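You operate a simulated robot arm through the tools that you are given. There is no shell and no other tool. Be economical: measure what you need, move in short steps, check, and stop when the job is done.

Carry out the task below with a simulated robot arm. There is one attempt and no reset: what you move stays moved.

Task
Put things in order on the top of the wide steel table. At the end: the white ticket (marked "tart") from the top of the wide steel table is on the white plate; the brown bottle from the top of the wide steel table stands where the green sponge cake stood; the green sponge cake from the top of the wide steel table stands on top of the flat cover; the jar from the top of the wide steel table stands where the white ticket stood; whatever was shut is shut again. Leave all else as you found it, and nothing knocked over.

The check looks at the end state, three seconds after you hand in, the way a careful person would. Anything else that was tipped, shoved, dropped, spilled or broken makes it a failure. Lids that push on must go on centred and level and be pressed home; caps that screw on are set level and turned clockwise until they are tight.

Robot
A 7-joint arm with a two-finger parallel gripper, fixed in place. Base frame: the origin is at the foot of the arm, x ahead of it, y to its left, z up; the work surface is at about z = 0. Units: cm, degrees, N and s.
With the tool pointing down near the work surface it reaches from about 24 to 62 cm from the base axis. Its first joint turns from -66.0 to 66.0 degrees. Payload 2.6 kg.
The TCP is the grasp point between the finger pads, 3 cm short of the fingertips. In the tool frame z runs along the fingers and y along their closing line. Largest opening 9.4 cm; finger width 2.8, thickness 1; the body of the gripper, 5 by 9.6 cm, starts 5.5 cm behind the TCP.
Orientation is that of the tool frame in the base frame, as [roll, pitch, yaw] about the fixed x, y, z axes, in that order (R = Rz(yaw) Ry(pitch) Rx(roll)). With the fingers straight down and closing along the base's y, the tool's x points along the base's -x, its y along +y and its z along -z.

Tools
- The arm moves only by the tool step_arm. Its argument "moves" is a list of rows, each an object (a shift or turn left out is 0, a gripper value left out holds the last) with "rot": the turn, a rotation vector about the base's x, y, z in units of 60 degrees (1.0 is 60 degrees), a list of three; "delta_pos": the shift along the base's x, y, z in units of 200 mm (1.0 is 200 mm), a list of three; "fingers": the finger opening in cm, from 0 to 9.4. In form: [{"rot": [ax, ay, az], "delta_pos": [dx, dy, dz], "fingers": fingers}, ...]. A call has 1 to 8 rows; each row is the pose to reach, as a shift and turn from the pose commanded when the call began. A call with a number of a shift or a turn outside -1 to 1 is refused whole. A row lasts 0.2 s, in which the tool goes at most 5 cm and 8.6 degrees; a call with a longer step from one row to the next is refused whole, and so is a gripper value outside its range. A pose out of reach is approached as far as the arm can. The call stops where the force on the tool passes 40 N (or 10 N more than at its start, if that is more) or the arm is blocked; 0.2 s more then pass. Each finger travels about 7.2 cm/s and halts on what it meets, pressing with about 29 N; the grip force reading is that of the motor and also rises with nothing between the fingers. The clock runs only during rows and for 0.2 s after the last one: add rows that repeat a pose to give the fingers time. The reply holds the time, the measured pose of the TCP, the force on the tool along the base axes, the opening and the grip force, in the units named above and with some noise, with the torque about the TCP (base axes, N m) and any sound that the robot's microphone picked up.
- Cameras (640 x 400 px; columns grow to the right, rows downward): "scene" is fixed at [2.87, 42.73, 56.04]; the picture's right is [-0.84, -0.54, 0.00], its down [-0.33, 0.51, -0.80] and it looks along [0.43, -0.67, -0.61] (base axes); focal length 337 px, centre (320, 200). "wrist" rides on the gripper at [7.6, 1.4, -10.3] in the tool frame; the picture's right is [-0.18, 0.98, 0.00], its down [-0.75, -0.14, -0.64] and it looks along [-0.63, -0.12, 0.77] (tool axes); focal length 243 px, centre (320, 200). There is no depth. A picture from a camera that has moved, and an enlarged one, comes with that camera's place and axes in the base frame and with its lens.
- grab_frame(camera): a new picture of that camera. The clock stands still meanwhile.
- enlarge(camera, box): a new picture of the part [left, top, right, bottom] of that camera's present view, enlarged. The clock stands still meanwhile.
- job_done(): hands the job in; it is judged then, once.

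Go step by step. Nothing tells you positions but the pictures and the camera data: compare them with the known pose of the tool, close in by small moves and look again before you grip or let go. The budget is 120 turns and 76 pictures, counting those below and the enlarged ones. Unless the task says otherwise, let go and move clear before handing in, and close with one line.

The tools are called as a command line: name --argument value ..., lists and objects as JSON in quotes. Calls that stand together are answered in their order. step_arm: Moves the arm, as the interface text tells. Its arguments: {"type":"object","properties":{"moves":{"type":"array","items":{"type":"object","properties":{"rot":{"type":"array","items":{"type":"number"}},"delta_pos":{"type":"array","items":{"type":"number"}},"fingers":{"type":"number"}}}}},"required":["moves"]} The other tools are called the same way: grab_frame (camera) takes a picture; enlarge (camera, box) takes an enlarged picture of a part of a camera's view; job_done () hands the job in.

At the start:

```text
clock: 0.0
tcp_pos: [34.18, -1.05, 27.69]
tool_rot: [180.0, 0.1, 180.0]
force: [-0.3, 0.5, -0.3]
ft_torque: [-0.04, 0.0, -0.01]
grip_width: 9.39
grip_force: 0.0
```

scene: 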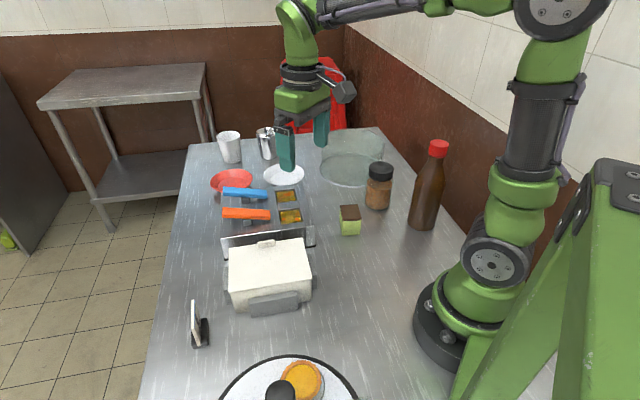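
wrist: 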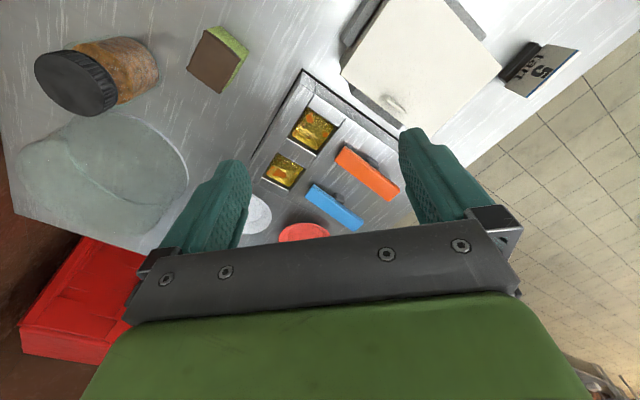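

I see a table with a white container, ticket, sponge cake, jar, bottle, plates and a glass dome or bowl. I'll look closer at the parts before planning.

enlarge --camera "scene" --box '[180, 110, 460, 285]'

enlarge --camera "scene" --box '[140, 225, 380, 400]'

enlarge --camera "wrist" --box '[0, 0, 640, 260]'

```text
2.29 times, centred on (320, 198) of scene
camera zoom: at [2.87, 42.73, 56.04], right [-0.84, -0.54, 0.0], down [-0.33, 0.51, -0.8], along [0.43, -0.67, -0.61], focal length 771 px, centre (320, 206)
```

zoom: 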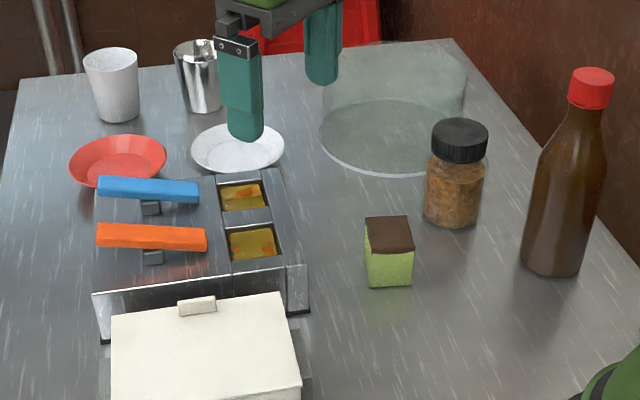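

```text
2.29 times, centred on (260, 312) of scene
camera zoom: at [2.87, 42.73, 56.04], right [-0.84, -0.54, 0.0], down [-0.33, 0.51, -0.8], along [0.43, -0.67, -0.61], focal length 771 px, centre (457, -57)
```

zoom: 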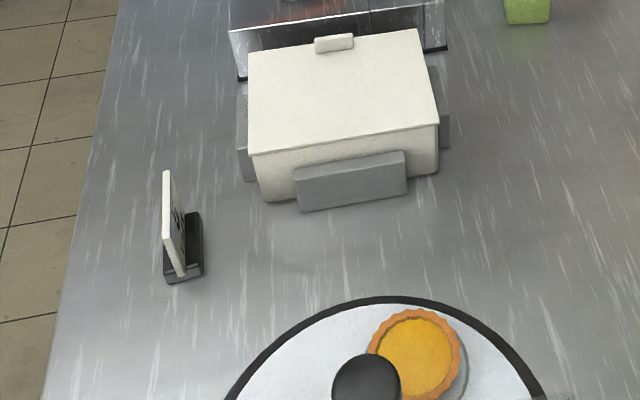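

```text
1.00 times, centred on (320, 130) of wrist (not enlarged: the box is as wide or as high as the picture)
camera zoom: at [26.66, 0.33, 38.04], right [0.18, 0.98, 0.0], down [0.75, -0.14, 0.64], along [0.63, -0.12, -0.77], focal length 243 px, centre (320, 270)
```

zoom: 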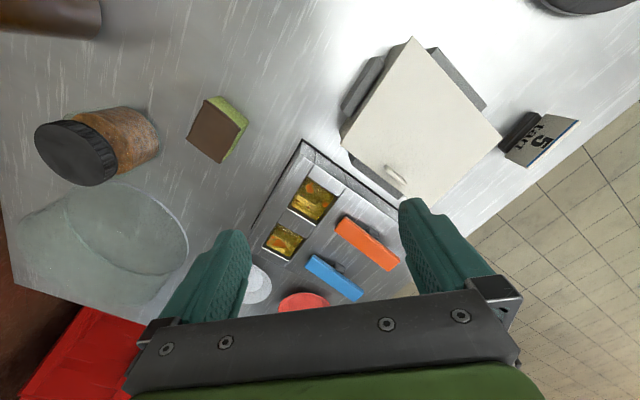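

I take the cake at about (29.5,-12), jar (28,-25), bottle (15,-23), ticket (39,26), white plate (58,-23), white box (31,15) and glass cover (42,-38). I'll turn the wrist camera toward the glass and jar for a better look.

step_arm --moves '[{"delta_pos": [-0.02, -0.17, 0.05], "rot": [0, 0, -0.117]}, {"delta_pos": [-0.04, -0.34, 0.1], "rot": [0, 0, -0.233]}, {"delta_pos": [-0.06, -0.51, 0.15], "rot": [0, 0, -0.35]}, {"delta_pos": [-0.08, -0.68, 0.2], "rot": [0, 0, -0.467]}, {"delta_pos": [-0.1, -0.8, 0.25], "rot": [0, 0, -0.583]}, {"delta_pos": [-0.1, -0.8, 0.25], "rot": [0, 0, -0.583]}]'

grab_frame --camera "wrist"

grab_frame --camera "scene"

```text
clock: 1.4
tcp_pos: [32.24, -17.16, 32.65]
tool_rot: [-179.9, -0.1, 144.9]
force: [-0.6, -0.1, 0.8]
ft_torque: [-0.01, -0.01, 0.0]
grip_width: 9.39
grip_force: 0.0
```

```text
70 pictures are left
camera wrist: at [26.89, -11.63, 42.95], right [0.72, 0.7, 0.0], down [0.54, -0.55, 0.64], along [0.45, -0.46, -0.77], focal length 243 px, centre (320, 200)
```

wrist: 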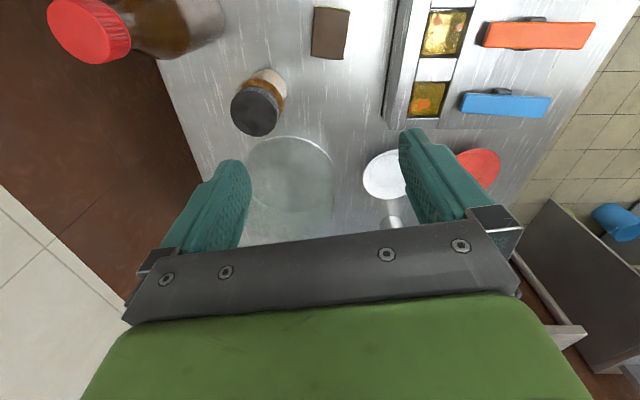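

```text
69 pictures are left
```

scene: 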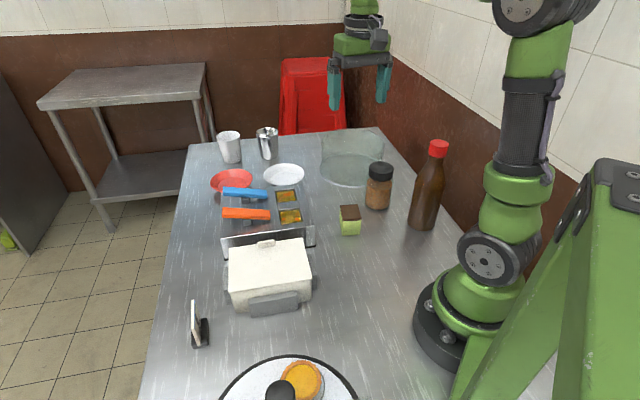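

enlarge --camera "scene" --box '[300, 110, 460, 210]'

enlarge --camera "wrist" --box '[200, 60, 440, 210]'

enlarge --camera "scene" --box '[190, 120, 320, 240]'

```text
4.00 times, centred on (380, 160) of scene
camera zoom: at [2.88, 42.73, 56.04], right [-0.84, -0.54, 0.0], down [-0.33, 0.51, -0.8], along [0.43, -0.67, -0.61], focal length 1350 px, centre (80, 360)
```

zoom: 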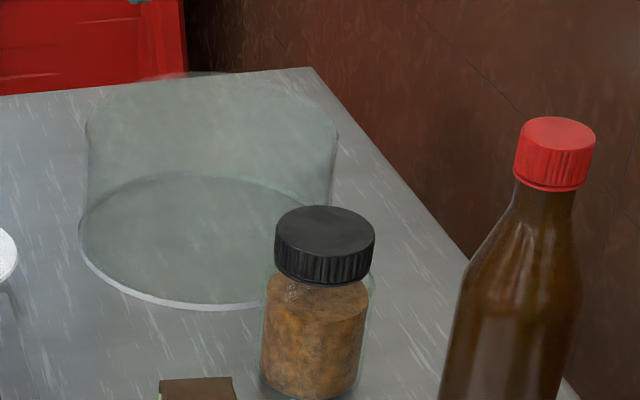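

```text
2.67 times, centred on (320, 135) of wrist
camera zoom: at [26.89, -11.63, 42.95], right [0.72, 0.7, 0.0], down [0.54, -0.55, 0.64], along [0.45, -0.46, -0.77], focal length 647 px, centre (320, 373)
```

zoom: 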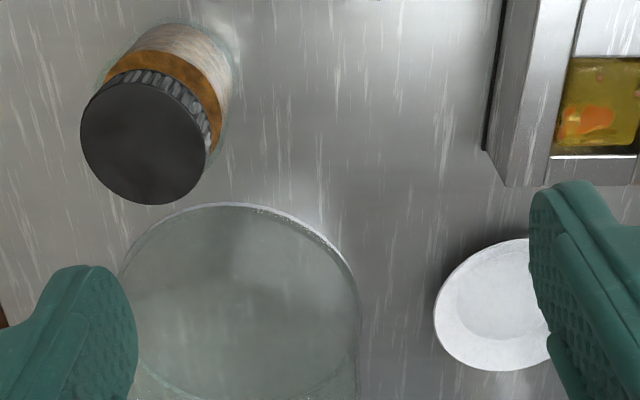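

```text
3.33 times, centred on (255, 180) of scene
camera zoom: at [2.88, 42.73, 56.04], right [-0.84, -0.54, 0.0], down [-0.33, 0.51, -0.8], along [0.43, -0.67, -0.61], focal length 1125 px, centre (537, 267)
```

zoom: 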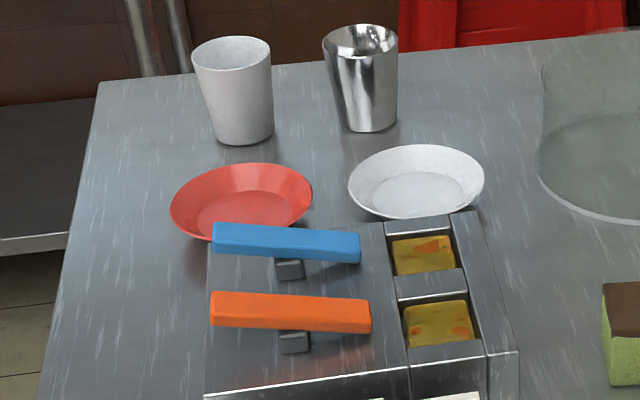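

The glass piece looks like a clear cover, but I need to see the left side (white box, tart, ticket) before deciding what "the flat cover" is. Moving left.

step_arm --moves '[{"delta_pos": [0, 0.2, 0.02], "rot": [0, 0, 0.14]}, {"delta_pos": [0, 0.4, 0.05], "rot": [0, 0, 0.28]}, {"delta_pos": [0, 0.6, 0.05], "rot": [0, 0, 0.42]}, {"delta_pos": [0, 0.8, 0.05], "rot": [0, 0, 0.56]}, {"delta_pos": [-0.1, 0.9, 0.05], "rot": [0, 0, 0.7]}, {"delta_pos": [-0.2, 0.98, 0.05], "rot": [0, 0, 0.84]}]'

step_arm --moves '[{"delta_pos": [-0.1, 0.2, 0.0], "rot": [0, 0, 0.14]}, {"delta_pos": [-0.2, 0.4, 0.0], "rot": [0, 0, 0.28]}, {"delta_pos": [-0.3, 0.6, 0], "rot": [0, 0, 0.42]}, {"delta_pos": [-0.4, 0.7, 0], "rot": [0, 0, 0.5]}, {"delta_pos": [-0.4, 0.7, 0], "rot": [0, 0, 0.6]}]'

grab_frame --camera "wrist"

```text
clock: 2.8
tcp_pos: [28.34, 2.4, 33.65]
tool_rot: [180.0, -0.1, -164.4]
force: [0.5, 0.9, 0.4]
ft_torque: [-0.04, 0.0, -0.02]
grip_width: 9.4
grip_force: 0.0
```

```text
clock: 4.0
tcp_pos: [20.28, 16.54, 33.6]
tool_rot: [179.9, -0.1, -128.5]
force: [0.6, 0.0, -0.3]
ft_torque: [-0.01, 0.05, -0.04]
grip_width: 9.39
grip_force: 0.0
```

```text
65 pictures are left
camera wrist: at [14.41, 11.41, 43.98], right [-0.65, 0.76, 0.0], down [0.58, 0.5, 0.64], along [0.49, 0.42, -0.77], focal length 243 px, centre (320, 200)
```

wrist: 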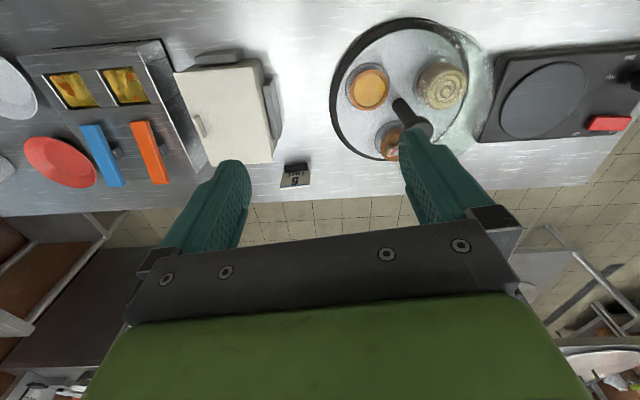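

enlarge --camera "wrist" --box '[310, 0, 640, 200]'

enlarge --camera "wrist" --box '[150, 30, 350, 200]'

```text
1.94 times, centred on (475, 100) of wrist
camera zoom: at [14.41, 11.41, 43.98], right [-0.65, 0.76, 0.0], down [0.58, 0.5, 0.64], along [0.49, 0.42, -0.77], focal length 470 px, centre (19, 394)
```

zoom: 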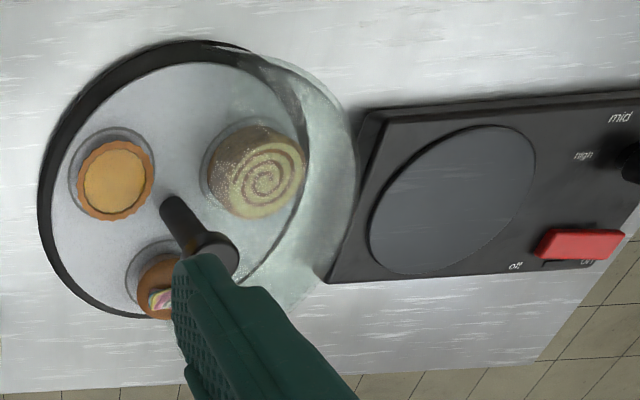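

```text
2.35 times, centred on (250, 115) of wrist
camera zoom: at [14.41, 11.41, 43.98], right [-0.65, 0.76, 0.0], down [0.58, 0.5, 0.64], along [0.49, 0.42, -0.77], focal length 571 px, centre (485, 400)
```

zoom: 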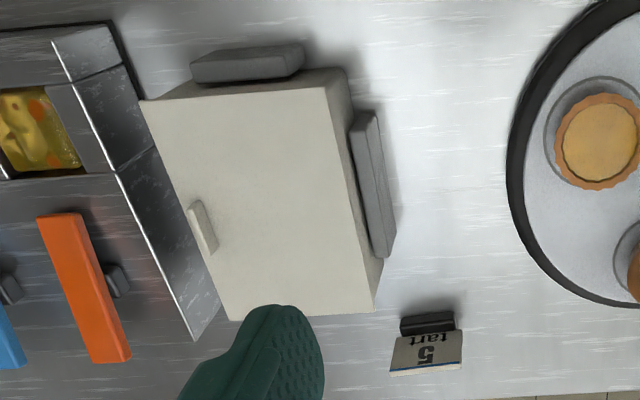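

The left side shows a turntable with pastries under a domed cover with a knob, a white box, a hotplate, and the "tart" ticket. Next I'll hover behind the cake to locate the cake, jar and glass cover accurately.

step_arm --moves '[{"delta_pos": [0.05, -0.2, 0], "rot": [0, 0, -0.14]}, {"delta_pos": [0.1, -0.4, 0], "rot": [0, 0, -0.28]}, {"delta_pos": [0.15, -0.6, 0], "rot": [0, 0, -0.42]}, {"delta_pos": [0.2, -0.8, 0.0], "rot": [0, 0, -0.56]}, {"delta_pos": [0.2, -0.98, 0], "rot": [0, 0, -0.7]}, {"delta_pos": [0.2, -0.98, 0], "rot": [0, 0, -0.858]}]'

step_arm --moves '[{"delta_pos": [0, -0.15, 0]}, {"delta_pos": [0, -0.3, -0.1]}, {"delta_pos": [0, -0.4, -0.2]}, {"delta_pos": [0, -0.4, -0.2]}]'

grab_frame --camera "wrist"

```text
refused: row 6 steps farther than a row can; nothing moved
```

```text
clock: 5.0
tcp_pos: [20.24, 8.42, 29.66]
tool_rot: [179.9, 0.0, -128.5]
force: [0.7, -0.2, -0.4]
ft_torque: [-0.04, 0.01, -0.02]
grip_width: 9.4
grip_force: 0.0
```

```text
62 pictures are left
camera wrist: at [14.31, 3.27, 39.99], right [-0.65, 0.76, 0.0], down [0.58, 0.5, 0.64], along [0.49, 0.42, -0.77], focal length 243 px, centre (320, 200)
```

wrist: 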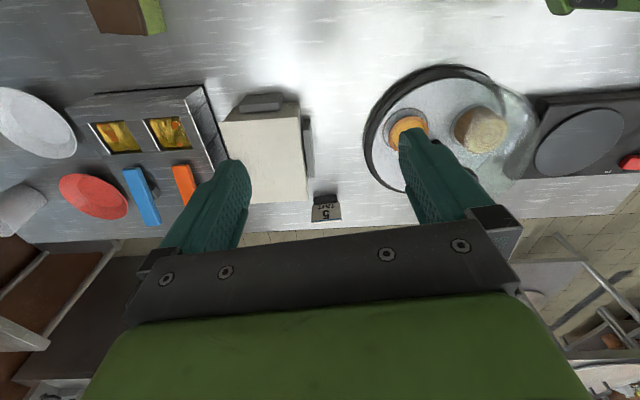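

One row was refused, so I'm at (20,8,30). Continuing to the spot behind the cake.

step_arm --moves '[{"delta_pos": [0.02, -0.15, 0], "rot": [0, 0, -0.14]}, {"delta_pos": [0.05, -0.3, 0], "rot": [0, 0, -0.28]}, {"delta_pos": [0.1, -0.45, 0], "rot": [0, 0, -0.42]}, {"delta_pos": [0.1, -0.6, 0.0], "rot": [0, 0, -0.56]}, {"delta_pos": [0.15, -0.75, 0], "rot": [0, 0, -0.7]}, {"delta_pos": [0.15, -0.9, -0.05], "rot": [0, 0, -0.83]}, {"delta_pos": [0.15, -0.9, -0.05], "rot": [0, 0, -0.858]}]'

grab_frame --camera "wrist"

```text
clock: 6.6
tcp_pos: [23.29, -9.54, 28.7]
tool_rot: [-180.0, -0.1, 179.8]
force: [-0.5, 0.2, 0.0]
ft_torque: [0.02, -0.04, -0.01]
grip_width: 9.39
grip_force: 0.2
```

```text
61 pictures are left
camera wrist: at [15.68, -8.06, 39.03], right [0.19, 0.98, 0.0], down [0.75, -0.14, 0.64], along [0.63, -0.12, -0.77], focal length 243 px, centre (320, 200)
```

wrist: 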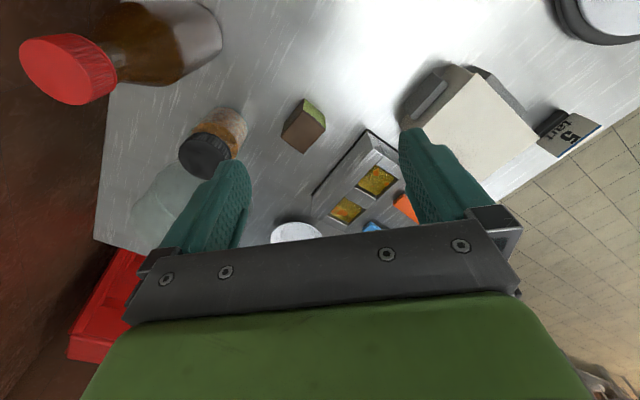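

enlarge --camera "wrist" --box '[160, 60, 360, 185]'

enlarge --camera "scene" --box '[320, 180, 400, 230]'

```text
3.20 times, centred on (260, 122) of wrist
camera zoom: at [15.68, -8.06, 39.03], right [0.19, 0.98, 0.0], down [0.75, -0.14, 0.64], along [0.63, -0.12, -0.77], focal length 776 px, centre (512, 448)
```

zoom: 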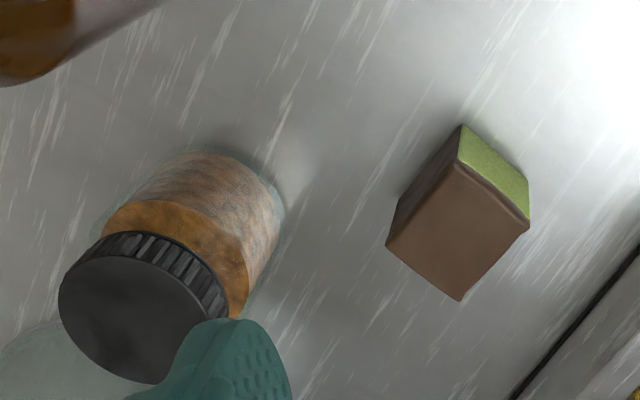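

```text
8.00 times, centred on (360, 205) of scene
camera zoom: at [2.88, 42.73, 56.04], right [-0.84, -0.54, 0.0], down [-0.33, 0.51, -0.8], along [0.43, -0.67, -0.61], focal length 2699 px, centre (0, 160)
```

zoom: 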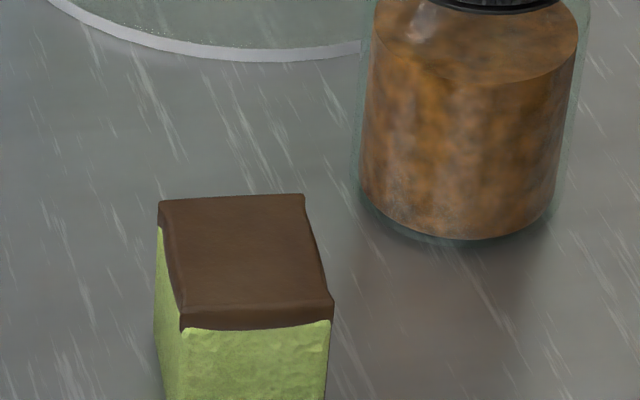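

The cake centre comes out at about (30.3,-13.4), 5.3 cm tall, with its sides turned about 40°. I'll go over it, turned to match, and check before lowering.

step_arm --moves '[{"delta_pos": [0.1, -0.05, 0], "rot": [0, 0, -0.14]}, {"delta_pos": [0.2, -0.1, 0], "rot": [0, 0, -0.28]}, {"delta_pos": [0.35, -0.193, -0.1], "rot": [0, 0, -0.42]}, {"delta_pos": [0.35, -0.193, -0.3], "rot": [0, 0, -0.56]}, {"delta_pos": [0.35, -0.193, -0.5], "rot": [0, 0, -0.7]}, {"delta_pos": [0.35, -0.193, -0.7], "rot": [0, 0, -0.833]}, {"delta_pos": [0.35, -0.193, -0.78], "rot": [0, 0, -0.833]}]'

grab_frame --camera "wrist"

enlarge --camera "scene" --box '[270, 110, 430, 250]'

```text
clock: 8.2
tcp_pos: [30.26, -13.29, 13.04]
tool_rot: [-180.0, 0.1, 129.8]
force: [0.0, -0.5, 0.5]
ft_torque: [0.02, 0.03, 0.0]
grip_width: 9.4
grip_force: 0.1
```

```text
58 pictures are left
camera wrist: at [26.47, -6.47, 23.33], right [0.87, 0.49, 0.0], down [0.37, -0.67, 0.64], along [0.31, -0.56, -0.77], focal length 243 px, centre (320, 200)
```

wrist: 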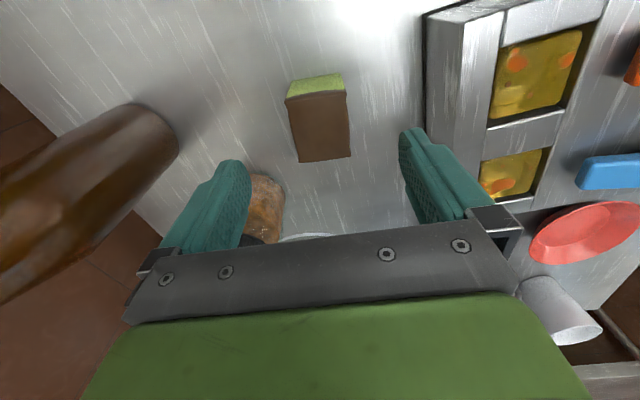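

```text
2.86 times, centred on (350, 180) of scene
camera zoom: at [2.87, 42.73, 56.04], right [-0.84, -0.54, 0.0], down [-0.33, 0.51, -0.8], along [0.43, -0.67, -0.61], focal length 964 px, centre (234, 257)
```

zoom: 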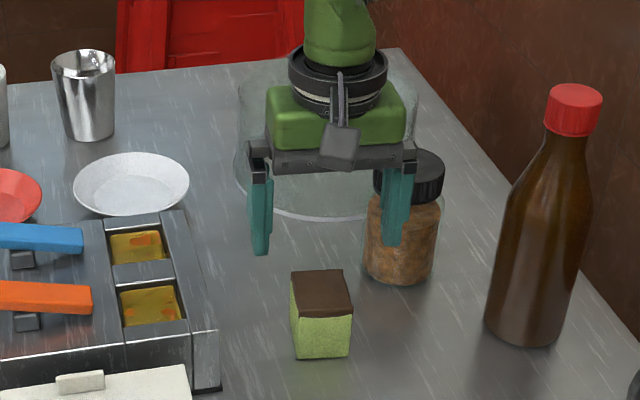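

The gripper is centred and aligned with the cake. Lowering and closing.

step_arm --moves '[{"delta_pos": [0, 0, -0.2]}, {"delta_pos": [0, 0, -0.4]}, {"delta_pos": [0, 0, -0.465]}, {"delta_pos": [0, 0, -0.465], "fingers": 5.5}, {"delta_pos": [0, 0, -0.465], "fingers": 5.5}, {"delta_pos": [0, 0, -0.465], "fingers": 3.5}, {"delta_pos": [0, 0, -0.465], "fingers": 3.5}]'

```text
clock: 9.8
tcp_pos: [30.51, -13.26, 3.64]
tool_rot: [179.9, 0.0, 129.9]
force: [1.0, -0.2, -0.3]
ft_torque: [0.0, 0.01, 0.0]
grip_width: 4.87
grip_force: 28.6
```

The cake is gripped (4.9 cm). Lifting and going toward the glass cover to inspect it.

step_arm --moves '[{"delta_pos": [0, 0, 0.1]}, {"delta_pos": [0, 0, 0.3]}, {"delta_pos": [0, 0, 0.5]}, {"delta_pos": [0, 0, 0.7]}, {"delta_pos": [0.05, -0.15, 0.85]}, {"delta_pos": [0.1, -0.35, 0.9]}, {"delta_pos": [0.15, -0.5, 0.9]}, {"delta_pos": [0.15, -0.5, 0.9]}]'

grab_frame --camera "wrist"

enlarge --camera "scene" --box '[270, 100, 430, 250]'

```text
clock: 11.6
tcp_pos: [33.09, -23.49, 21.58]
tool_rot: [180.0, 0.0, 130.0]
force: [-0.3, -0.3, 0.7]
ft_torque: [-0.01, 0.02, -0.01]
grip_width: 3.52
grip_force: 0.1
```

```text
56 pictures are left
camera wrist: at [29.39, -16.78, 31.94], right [0.87, 0.49, 0.0], down [0.38, -0.67, 0.64], along [0.31, -0.56, -0.77], focal length 243 px, centre (320, 200)
```

wrist: 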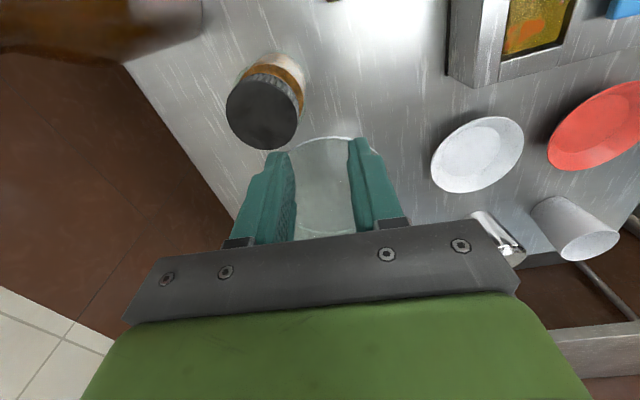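

```text
2.67 times, centred on (350, 175) of scene
camera zoom: at [2.88, 42.73, 56.04], right [-0.84, -0.54, 0.0], down [-0.33, 0.51, -0.8], along [0.43, -0.67, -0.61], focal length 900 px, centre (240, 267)
```

zoom: 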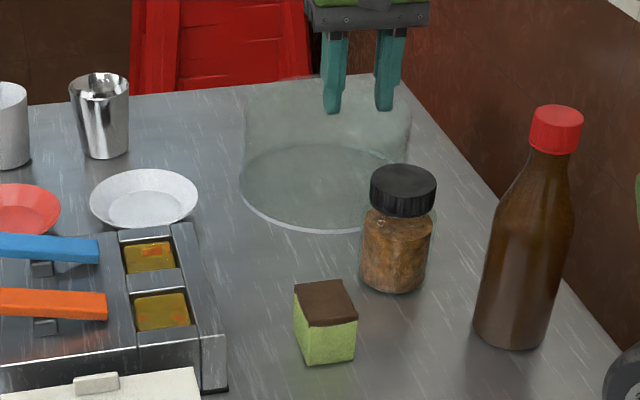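

The cake slipped out and is still standing about where it was. I'll go back over it, check its pose, and try again with a firmer close and a slow lift.

step_arm --moves '[{"delta_pos": [0, 0.15, 0], "fingers": 9.4}, {"delta_pos": [-0.05, 0.35, 0]}, {"delta_pos": [-0.13, 0.505, 0]}, {"delta_pos": [-0.13, 0.505, -0.2]}, {"delta_pos": [-0.13, 0.505, -0.42]}, {"delta_pos": [-0.13, 0.505, -0.42]}]'

enlarge --camera "wrist" --box '[200, 40, 440, 190]'

```text
clock: 13.0
tcp_pos: [30.66, -13.33, 13.31]
tool_rot: [-180.0, 0.0, 129.8]
force: [-0.6, -0.6, 0.0]
ft_torque: [0.01, -0.01, 0.04]
grip_width: 9.42
grip_force: 0.0
```

```text
2.67 times, centred on (320, 115) of wrist
camera zoom: at [26.95, -6.65, 23.55], right [0.87, 0.49, 0.0], down [0.38, -0.67, 0.64], along [0.31, -0.56, -0.77], focal length 647 px, centre (320, 427)
```

zoom: 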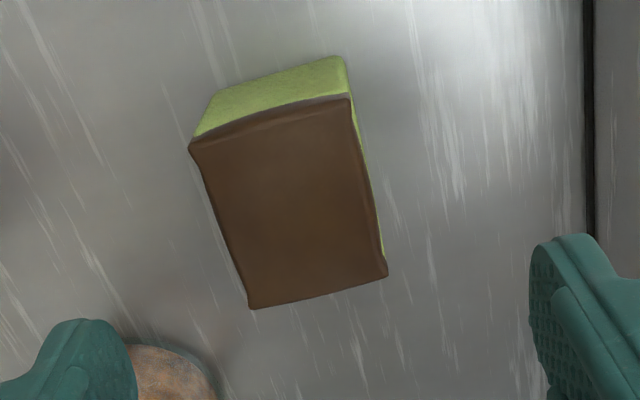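

The cake has turned to about 46° and its centre is at (29.8,-13.3), so the first grip was on the corners. I'll align to that, close fully and lift slowly.

step_arm --moves '[{"delta_pos": [-0.045, 0, -0.1], "rot": [0, 0, 0.103]}, {"delta_pos": [-0.045, 0, -0.3], "rot": [0, 0, 0.103]}, {"delta_pos": [-0.045, 0, -0.49], "rot": [0, 0, 0.103]}, {"delta_pos": [-0.045, 0, -0.49], "rot": [0, 0, 0.103], "fingers": 5.5}, {"delta_pos": [-0.045, 0, -0.49], "rot": [0, 0, 0.103], "fingers": 5.5}, {"delta_pos": [-0.045, 0, -0.49], "rot": [0, 0, 0.103], "fingers": 0}, {"delta_pos": [-0.045, 0, -0.49], "rot": [0, 0, 0.103], "fingers": 0}, {"delta_pos": [-0.045, 0, -0.49], "rot": [0, 0, 0.103], "fingers": 0}]'

enlarge --camera "wrist" --box '[160, 40, 480, 240]'

```text
clock: 14.8
tcp_pos: [29.87, -13.38, 3.5]
tool_rot: [-179.9, 0.0, 136.1]
force: [0.6, -0.8, 1.0]
ft_torque: [0.01, -0.01, 0.0]
grip_width: 4.89
grip_force: 29.3
```

```text
2.00 times, centred on (320, 140) of wrist
camera zoom: at [25.35, -6.96, 13.78], right [0.81, 0.58, 0.0], down [0.45, -0.62, 0.64], along [0.37, -0.52, -0.77], focal length 485 px, centre (320, 320)
```

zoom: 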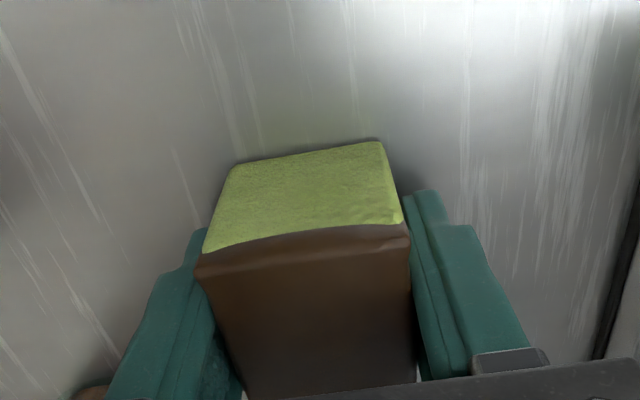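

The grip is now flush on both sides. Lifting slowly.

step_arm --moves '[{"delta_pos": [0, 0, 0.02], "fingers": 0}, {"delta_pos": [0, 0, 0.04]}, {"delta_pos": [0, 0, 0.07]}, {"delta_pos": [0, 0, 0.1]}, {"delta_pos": [0, 0, 0.13]}, {"delta_pos": [0, 0, 0.16]}, {"delta_pos": [0, 0, 0.2]}, {"delta_pos": [0, 0, 0.2]}]'

```text
clock: 16.6
tcp_pos: [29.71, -13.22, 7.7]
tool_rot: [180.0, 0.1, 136.1]
force: [0.1, 0.6, -0.4]
ft_torque: [0.01, 0.0, -0.01]
grip_width: 4.91
grip_force: 29.4
```

Still holding at 4.9 cm. Continuing up and partway toward the cover, then looking.

step_arm --moves '[{"delta_pos": [0, 0, 0.05]}, {"delta_pos": [0, 0, 0.15]}, {"delta_pos": [0, 0, 0.25]}, {"delta_pos": [0, 0, 0.37]}, {"delta_pos": [0, 0, 0.5]}, {"delta_pos": [0, 0, 0.62]}, {"delta_pos": [0, 0, 0.7]}, {"delta_pos": [0, 0, 0.7]}]'

grab_frame --camera "wrist"

```text
clock: 18.4
tcp_pos: [29.85, -13.26, 21.59]
tool_rot: [180.0, 0.0, 136.1]
force: [-0.6, 0.2, 0.0]
ft_torque: [0.01, -0.02, 0.0]
grip_width: 4.9
grip_force: 29.5
```

```text
52 pictures are left
camera wrist: at [25.34, -6.91, 31.91], right [0.81, 0.58, 0.0], down [0.45, -0.62, 0.64], along [0.37, -0.52, -0.77], focal length 243 px, centre (320, 200)
```

wrist: 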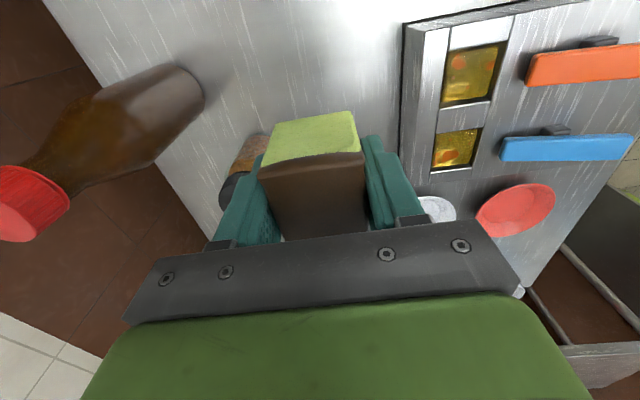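

The cake is held. Before placing, I'll take high-zoom looks at the two candidates for "flat cover": the glass piece and the white box.

enlarge --camera "scene" --box '[312, 120, 392, 195]'

enlarge --camera "scene" --box '[215, 225, 325, 320]'

enlarge --camera "scene" --box '[210, 340, 370, 400]'

```text
5.33 times, centred on (352, 158) of scene
camera zoom: at [2.87, 42.73, 56.04], right [-0.84, -0.54, 0.0], down [-0.33, 0.51, -0.8], along [0.43, -0.67, -0.61], focal length 1800 px, centre (149, 427)
```

zoom: 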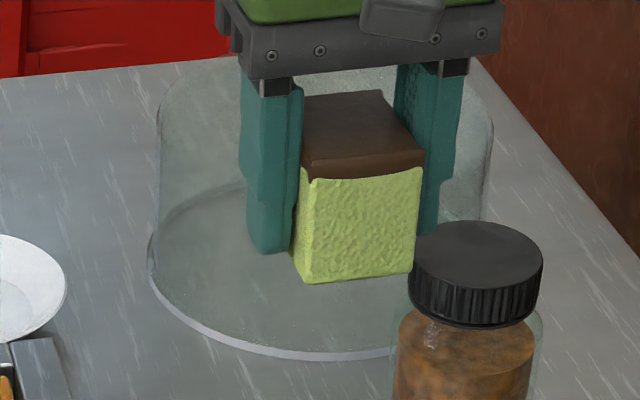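

```text
4.21 times, centred on (270, 272) of scene
camera zoom: at [2.87, 42.73, 56.04], right [-0.84, -0.54, 0.0], down [-0.33, 0.51, -0.8], along [0.43, -0.67, -0.61], focal length 1421 px, centre (530, -105)
```

zoom: 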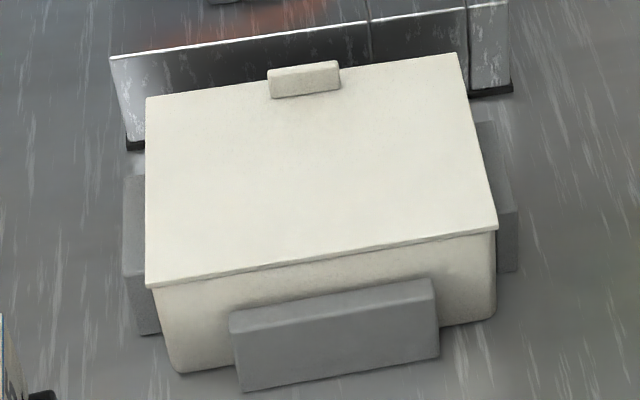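

```text
4.00 times, centred on (290, 370) of scene
camera zoom: at [2.87, 42.73, 56.04], right [-0.84, -0.54, 0.0], down [-0.33, 0.51, -0.8], along [0.43, -0.67, -0.61], focal length 1350 px, centre (440, -480)
```

zoom: 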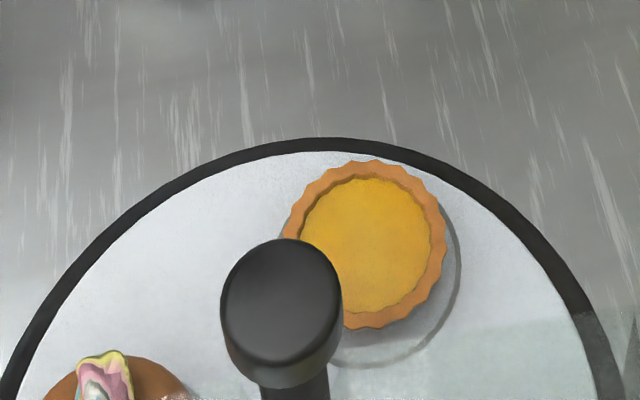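

I take the "flat cover" to be the clear flat-topped glass cover, centred near (41.7,-36.8) with its top at about z 11; the other covers have a knob or are box lids. Moving the cake above it.

step_arm --moves '[{"delta_pos": [0.05, -0.1, 0.02]}, {"delta_pos": [0.13, -0.25, 0.05]}, {"delta_pos": [0.22, -0.43, 0.05]}, {"delta_pos": [0.31, -0.61, 0.05]}, {"delta_pos": [0.4, -0.79, 0.05]}, {"delta_pos": [0.48, -0.92, 0.05]}, {"delta_pos": [0.5, -0.98, 0.05]}, {"delta_pos": [0.5, -0.98, 0.05]}]'

step_arm --moves '[{"delta_pos": [0.04, -0.09, 0]}, {"delta_pos": [0.08, -0.17, -0.05]}, {"delta_pos": [0.08, -0.17, -0.15]}, {"delta_pos": [0.08, -0.17, -0.2]}, {"delta_pos": [0.08, -0.17, -0.2]}]'

enlarge --camera "scene" --box '[300, 90, 420, 190]'

grab_frame --camera "wrist"

```text
clock: 20.2
tcp_pos: [39.89, -32.9, 22.65]
tool_rot: [179.9, 0.0, 136.1]
force: [0.7, 0.2, -0.9]
ft_torque: [0.01, 0.02, 0.02]
grip_width: 4.87
grip_force: 29.1
```

```text
clock: 21.4
tcp_pos: [41.46, -36.32, 18.7]
tool_rot: [-180.0, 0.0, 136.1]
force: [0.9, 0.2, -1.4]
ft_torque: [0.0, 0.0, -0.01]
grip_width: 4.89
grip_force: 28.9
```

```text
4.00 times, centred on (360, 140) of scene
camera zoom: at [2.87, 42.73, 56.04], right [-0.84, -0.54, 0.0], down [-0.33, 0.51, -0.8], along [0.43, -0.67, -0.61], focal length 1350 px, centre (160, 440)
```

zoom: 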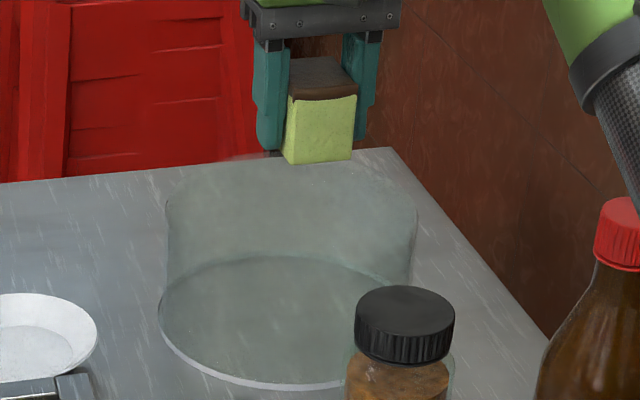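

```text
47 pictures are left
camera wrist: at [36.91, -30.03, 28.96], right [0.81, 0.58, 0.0], down [0.45, -0.62, 0.64], along [0.37, -0.52, -0.77], focal length 243 px, centre (320, 200)
```

wrist: 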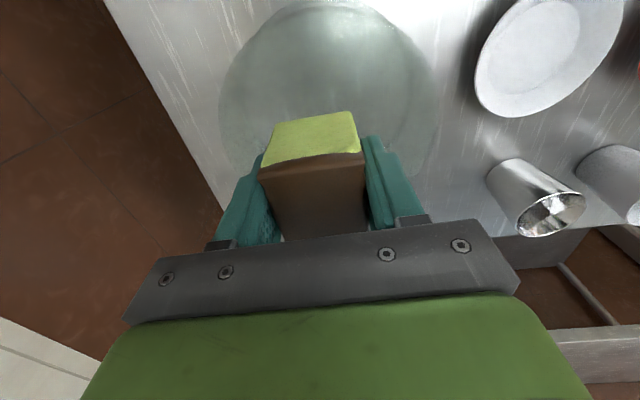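

The cake hangs over the middle of the glass cover. Lowering gently to find contact.

step_arm --moves '[{"delta_pos": [0.01, -0.01, -0.08]}, {"delta_pos": [0.01, -0.01, -0.13]}, {"delta_pos": [0.01, -0.01, -0.145]}, {"delta_pos": [0.01, -0.01, -0.16]}, {"delta_pos": [0.01, -0.01, -0.17]}, {"delta_pos": [0.01, -0.01, -0.17]}]'

enlarge --camera "scene" --box '[300, 90, 420, 190]'

```text
clock: 22.8
tcp_pos: [41.68, -36.47, 15.18]
tool_rot: [179.9, 0.0, 136.2]
force: [0.4, 1.0, -0.8]
ft_torque: [0.02, -0.03, -0.01]
grip_width: 4.88
grip_force: 29.3
```

```text
4.00 times, centred on (360, 140) of scene
camera zoom: at [2.87, 42.73, 56.04], right [-0.84, -0.54, 0.0], down [-0.33, 0.51, -0.8], along [0.43, -0.67, -0.61], focal length 1350 px, centre (160, 440)
```

zoom: 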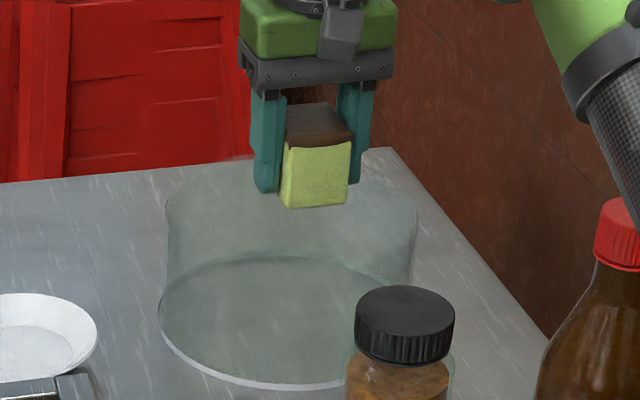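

No contact yet at z 15.2. Continuing in 3 mm steps.

step_arm --moves '[{"delta_pos": [0, 0, -0.01]}, {"delta_pos": [0, 0, -0.02]}, {"delta_pos": [0, 0, -0.03]}, {"delta_pos": [0, 0, -0.04]}, {"delta_pos": [0, 0, -0.04]}]'

```text
clock: 24.0
tcp_pos: [41.48, -36.44, 14.38]
tool_rot: [-180.0, 0.0, 136.0]
force: [0.1, 0.0, -0.4]
ft_torque: [-0.03, 0.01, 0.02]
grip_width: 4.89
grip_force: 28.9
```

step_arm --moves '[{"delta_pos": [0, 0, -0.01]}, {"delta_pos": [0, 0, -0.02]}, {"delta_pos": [0, 0, -0.03]}, {"delta_pos": [0, 0, -0.03]}]'

```text
clock: 25.0
tcp_pos: [41.49, -36.41, 13.85]
tool_rot: [180.0, -0.1, 136.1]
force: [-0.3, 0.2, -0.9]
ft_torque: [0.02, 0.0, 0.0]
grip_width: 4.88
grip_force: 28.9
```

No contact yet at z 13.85; stepping down a little more.

step_arm --moves '[{"delta_pos": [0, 0, -0.01]}, {"delta_pos": [0, 0, -0.02]}, {"delta_pos": [0, 0, -0.03]}, {"delta_pos": [0, 0, -0.03]}]'

enlarge --camera "scene" --box '[300, 90, 420, 190]'

```text
clock: 26.0
tcp_pos: [41.55, -36.5, 13.28]
tool_rot: [-180.0, 0.1, 136.1]
force: [-0.1, 0.8, 3.7]
ft_torque: [0.02, 0.07, 0.04]
grip_width: 4.9
grip_force: 29.1
```

```text
4.00 times, centred on (360, 140) of scene
camera zoom: at [2.87, 42.74, 56.04], right [-0.84, -0.54, 0.0], down [-0.33, 0.51, -0.8], along [0.43, -0.67, -0.61], focal length 1350 px, centre (160, 440)
```

zoom: 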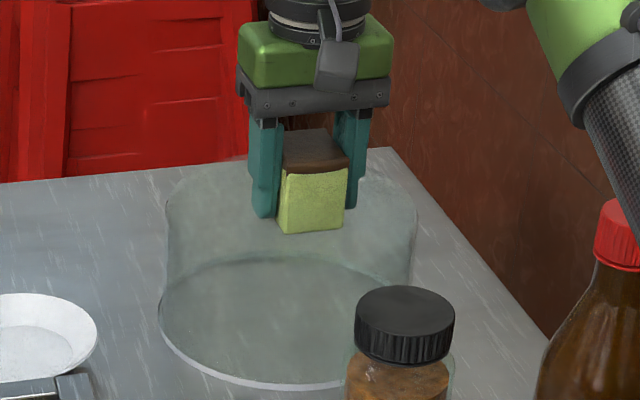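

Contact felt (3.7 N) at z 13.3, so the cake rests on the cover top at about z 9.9. Opening slightly and then rising.

step_arm --moves '[{"fingers": 5.4}, {"fingers": 6.2}, {"fingers": 7.5}, {"fingers": 8.5}, {"delta_pos": [0, 0, 0.05]}, {"delta_pos": [0, 0, 0.2]}, {"delta_pos": [0, 0, 0.4]}, {"delta_pos": [0, 0, 0.45]}]'

enlarge --camera "scene" --box '[300, 90, 420, 190]'

```text
clock: 27.8
tcp_pos: [41.66, -36.33, 22.35]
tool_rot: [-180.0, 0.0, 136.1]
force: [0.2, -0.3, 0.1]
ft_torque: [0.03, -0.02, 0.01]
grip_width: 8.5
grip_force: 0.0
```

```text
4.00 times, centred on (360, 140) of scene
camera zoom: at [2.87, 42.73, 56.04], right [-0.84, -0.54, 0.0], down [-0.33, 0.51, -0.8], along [0.43, -0.67, -0.61], focal length 1350 px, centre (160, 440)
```

zoom: 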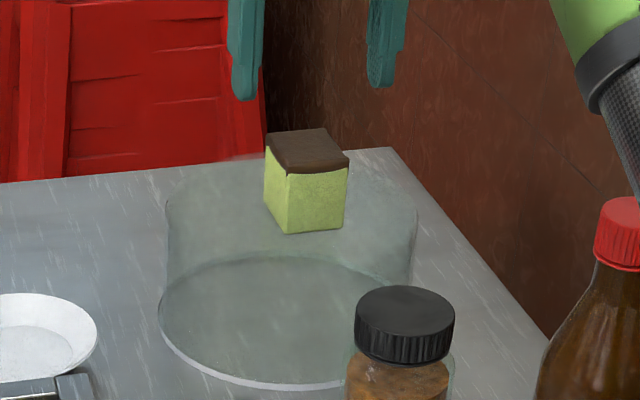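

The cake stands upright on the cover. Next is the bottle, whose axis I put at about (16,-24.6) with its top at z 22; I'll hover above it to check.

step_arm --moves '[{"delta_pos": [-0.05, 0.03, 0.15], "fingers": 8.5}, {"delta_pos": [-0.2, 0.1, 0.3]}, {"delta_pos": [-0.4, 0.18, 0.42]}, {"delta_pos": [-0.6, 0.27, 0.42], "rot": [0, 0, -0.05]}, {"delta_pos": [-0.8, 0.37, 0.42], "rot": [0, 0, -0.12]}, {"delta_pos": [-0.98, 0.45, 0.42], "rot": [0, 0, -0.217]}, {"delta_pos": [-0.98, 0.45, 0.42], "rot": [0, 0, -0.217]}]'

step_arm --moves '[{"delta_pos": [-0.1, 0.05, 0]}, {"delta_pos": [-0.25, 0.12, 0]}, {"delta_pos": [-0.3, 0.13, 0]}, {"delta_pos": [-0.3, 0.13, 0]}]'

grab_frame --camera "wrist"

grab_frame --camera "scene"

```text
clock: 29.4
tcp_pos: [21.76, -27.47, 30.71]
tool_rot: [180.0, 0.0, 123.0]
force: [0.7, 0.2, 0.3]
ft_torque: [0.0, -0.01, 0.02]
grip_width: 8.51
grip_force: 0.1
```

```text
clock: 30.4
tcp_pos: [15.86, -24.79, 30.5]
tool_rot: [179.9, 0.0, 123.0]
force: [0.7, 0.3, 0.4]
ft_torque: [0.0, 0.02, 0.01]
grip_width: 8.52
grip_force: 0.0
```

```text
43 pictures are left
camera wrist: at [12.92, -17.73, 40.94], right [0.92, 0.38, 0.0], down [0.29, -0.71, 0.64], along [0.25, -0.59, -0.77], focal length 243 px, centre (320, 200)
```

wrist: 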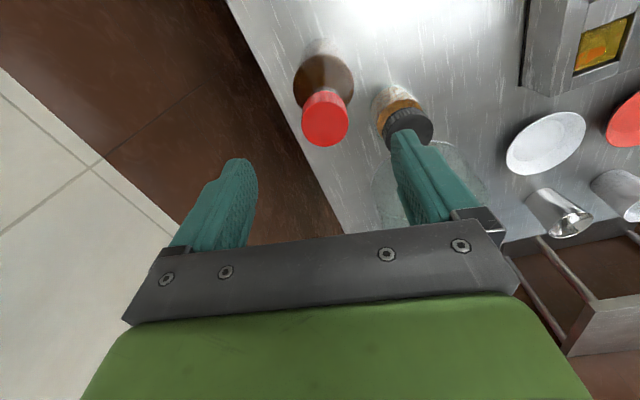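

```text
42 pictures are left
```

scene: 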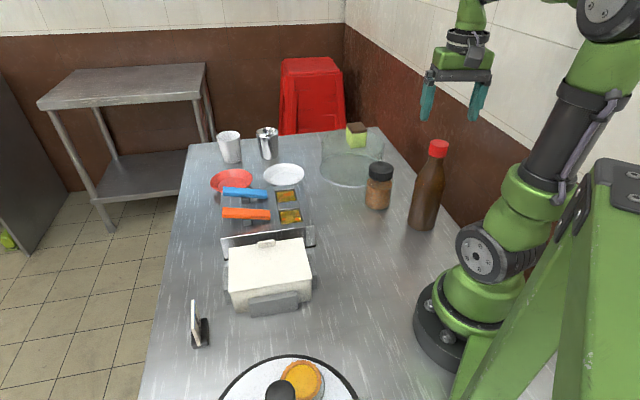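

The cap top sits at (16.3,-24.5). I'll grip the cap from above at z 20.5, since the palm needs the clearance.

step_arm --moves '[{"delta_pos": [0.022, 0.015, -0.15]}, {"delta_pos": [0.022, 0.015, -0.3]}, {"delta_pos": [0.022, 0.015, -0.42]}, {"delta_pos": [0.022, 0.015, -0.5]}, {"delta_pos": [0.022, 0.015, -0.5]}]'

enlarge --camera "scene" --box '[390, 90, 510, 240]'

enlarge --camera "wrist" --box '[160, 40, 480, 240]'

```text
clock: 31.6
tcp_pos: [16.54, -24.54, 20.7]
tool_rot: [179.9, -0.1, 123.0]
force: [0.2, -0.7, -0.2]
ft_torque: [0.01, -0.02, 0.01]
grip_width: 8.51
grip_force: 0.0
```

```text
2.67 times, centred on (450, 165) of scene
camera zoom: at [2.87, 42.73, 56.04], right [-0.84, -0.54, 0.0], down [-0.33, 0.51, -0.8], along [0.43, -0.67, -0.61], focal length 900 px, centre (-27, 293)
```

zoom: 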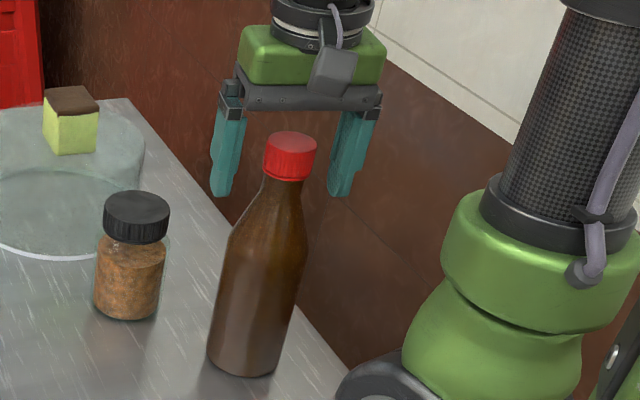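

```text
2.00 times, centred on (320, 140) of wrist
camera zoom: at [13.51, -17.42, 31.04], right [0.92, 0.38, 0.0], down [0.29, -0.71, 0.64], along [0.25, -0.59, -0.77], focal length 485 px, centre (320, 320)
```

zoom: 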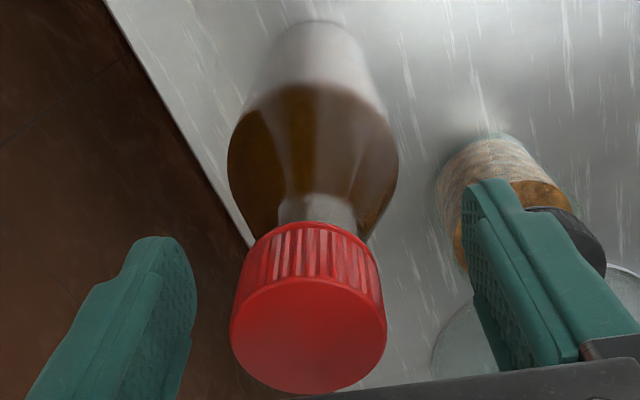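

The cap is about 3 mm to the left of centre between the fingers. Correcting and closing.

step_arm --moves '[{"delta_pos": [-0.01, -0.014, -0.005]}, {"delta_pos": [-0.01, -0.014, -0.005], "fingers": 6}, {"delta_pos": [-0.01, -0.014, -0.005], "fingers": 5}, {"delta_pos": [-0.01, -0.014, -0.005], "fingers": 0}, {"delta_pos": [-0.01, -0.014, -0.005], "fingers": 0}, {"delta_pos": [-0.01, -0.014, -0.005], "fingers": 0}]'

```text
clock: 33.0
tcp_pos: [16.25, -24.81, 20.64]
tool_rot: [180.0, -0.1, 123.1]
force: [1.3, 1.1, 2.1]
ft_torque: [0.14, 0.04, -0.02]
grip_width: 3.64
grip_force: 28.9
```

The cap is gripped at 3.64 cm. Lifting slowly.

step_arm --moves '[{"delta_pos": [0, 0, 0.02]}, {"delta_pos": [0, 0, 0.05]}, {"delta_pos": [0, 0, 0.09]}, {"delta_pos": [0, 0, 0.13]}, {"delta_pos": [0, 0, 0.17]}, {"delta_pos": [0, 0, 0.2]}, {"delta_pos": [0, 0, 0.2]}]'

grab_frame --camera "scene"

```text
clock: 34.6
tcp_pos: [16.21, -24.81, 24.43]
tool_rot: [-180.0, -0.1, 123.2]
force: [0.2, -0.8, -5.2]
ft_torque: [-0.03, 0.04, -0.02]
grip_width: 3.54
grip_force: 28.6
```

```text
39 pictures are left
```

scene: 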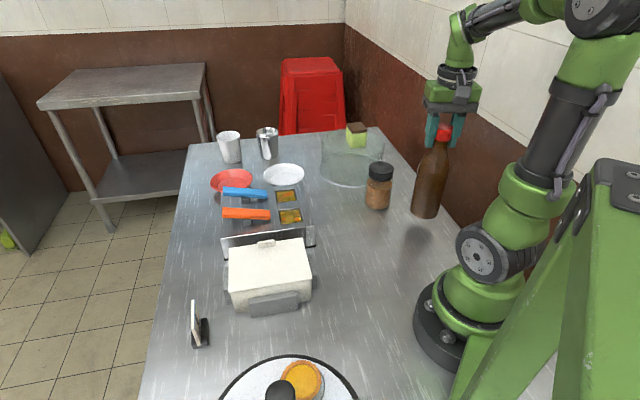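

The bottle hangs upright at about 5 N. Carrying it along a curve away from the jar to the cake's old spot (30.3,-13.4).

step_arm --moves '[{"delta_pos": [0.02, 0.08, 0]}, {"delta_pos": [0.07, 0.22, 0]}, {"delta_pos": [0.17, 0.36, 0]}, {"delta_pos": [0.32, 0.47, 0]}, {"delta_pos": [0.48, 0.54, 0]}, {"delta_pos": [0.62, 0.57, 0]}, {"delta_pos": [0.7, 0.575, 0]}, {"delta_pos": [0.705, 0.575, 0]}]'

grab_frame --camera "scene"

```text
clock: 36.4
tcp_pos: [30.44, -13.41, 24.57]
tool_rot: [-180.0, 0.0, 123.1]
force: [0.0, 0.4, -5.4]
ft_torque: [0.02, -0.03, 0.01]
grip_width: 3.57
grip_force: 29.7
```

```text
38 pictures are left
```

scene: 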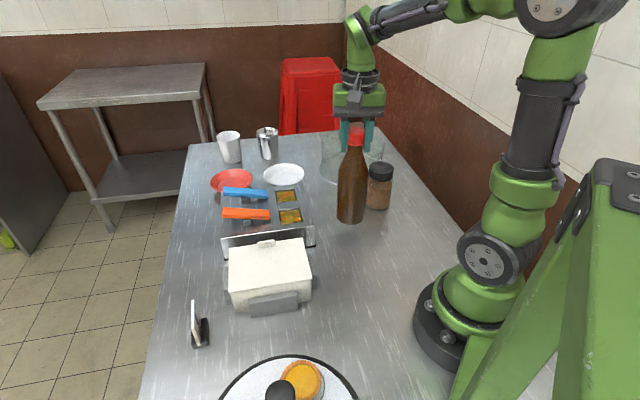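

The bottle is over the target. Lowering to just above the table, then slowly to contact.

step_arm --moves '[{"delta_pos": [0, 0, -0.07]}, {"delta_pos": [0, 0, -0.13]}, {"delta_pos": [0, 0, -0.165]}, {"delta_pos": [0, 0, -0.18]}, {"delta_pos": [0, 0, -0.19]}, {"delta_pos": [0, 0, -0.195]}, {"delta_pos": [0, 0, -0.195]}]'

```text
clock: 38.0
tcp_pos: [30.45, -13.29, 20.74]
tool_rot: [179.8, 0.2, 123.2]
force: [-5.5, 2.8, 25.8]
ft_torque: [-0.24, 0.7, -0.15]
grip_width: 3.58
grip_force: 29.1
```

The bottle is on the table with a bit of excess pressure. Backing off about 1 mm before releasing.

step_arm --moves '[{"delta_pos": [0, 0, 0.005]}, {"delta_pos": [0, 0, 0.01]}, {"delta_pos": [0, 0, 0.01]}]'

enlarge --camera "scene" --box '[300, 90, 420, 240]'

```text
clock: 38.8
tcp_pos: [30.19, -13.35, 20.72]
tool_rot: [-179.9, -0.1, 123.2]
force: [2.1, -0.7, -1.3]
ft_torque: [-0.15, -0.4, -0.03]
grip_width: 3.52
grip_force: 29.2
```

```text
2.67 times, centred on (360, 165) of scene
camera zoom: at [2.88, 42.73, 56.04], right [-0.84, -0.54, 0.0], down [-0.33, 0.51, -0.8], along [0.43, -0.67, -0.61], focal length 900 px, centre (213, 293)
```

zoom: 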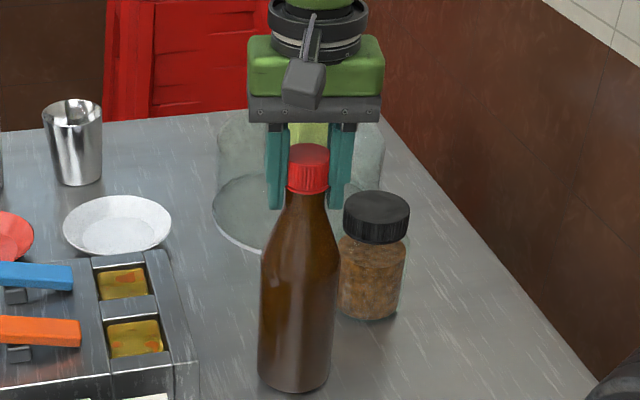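

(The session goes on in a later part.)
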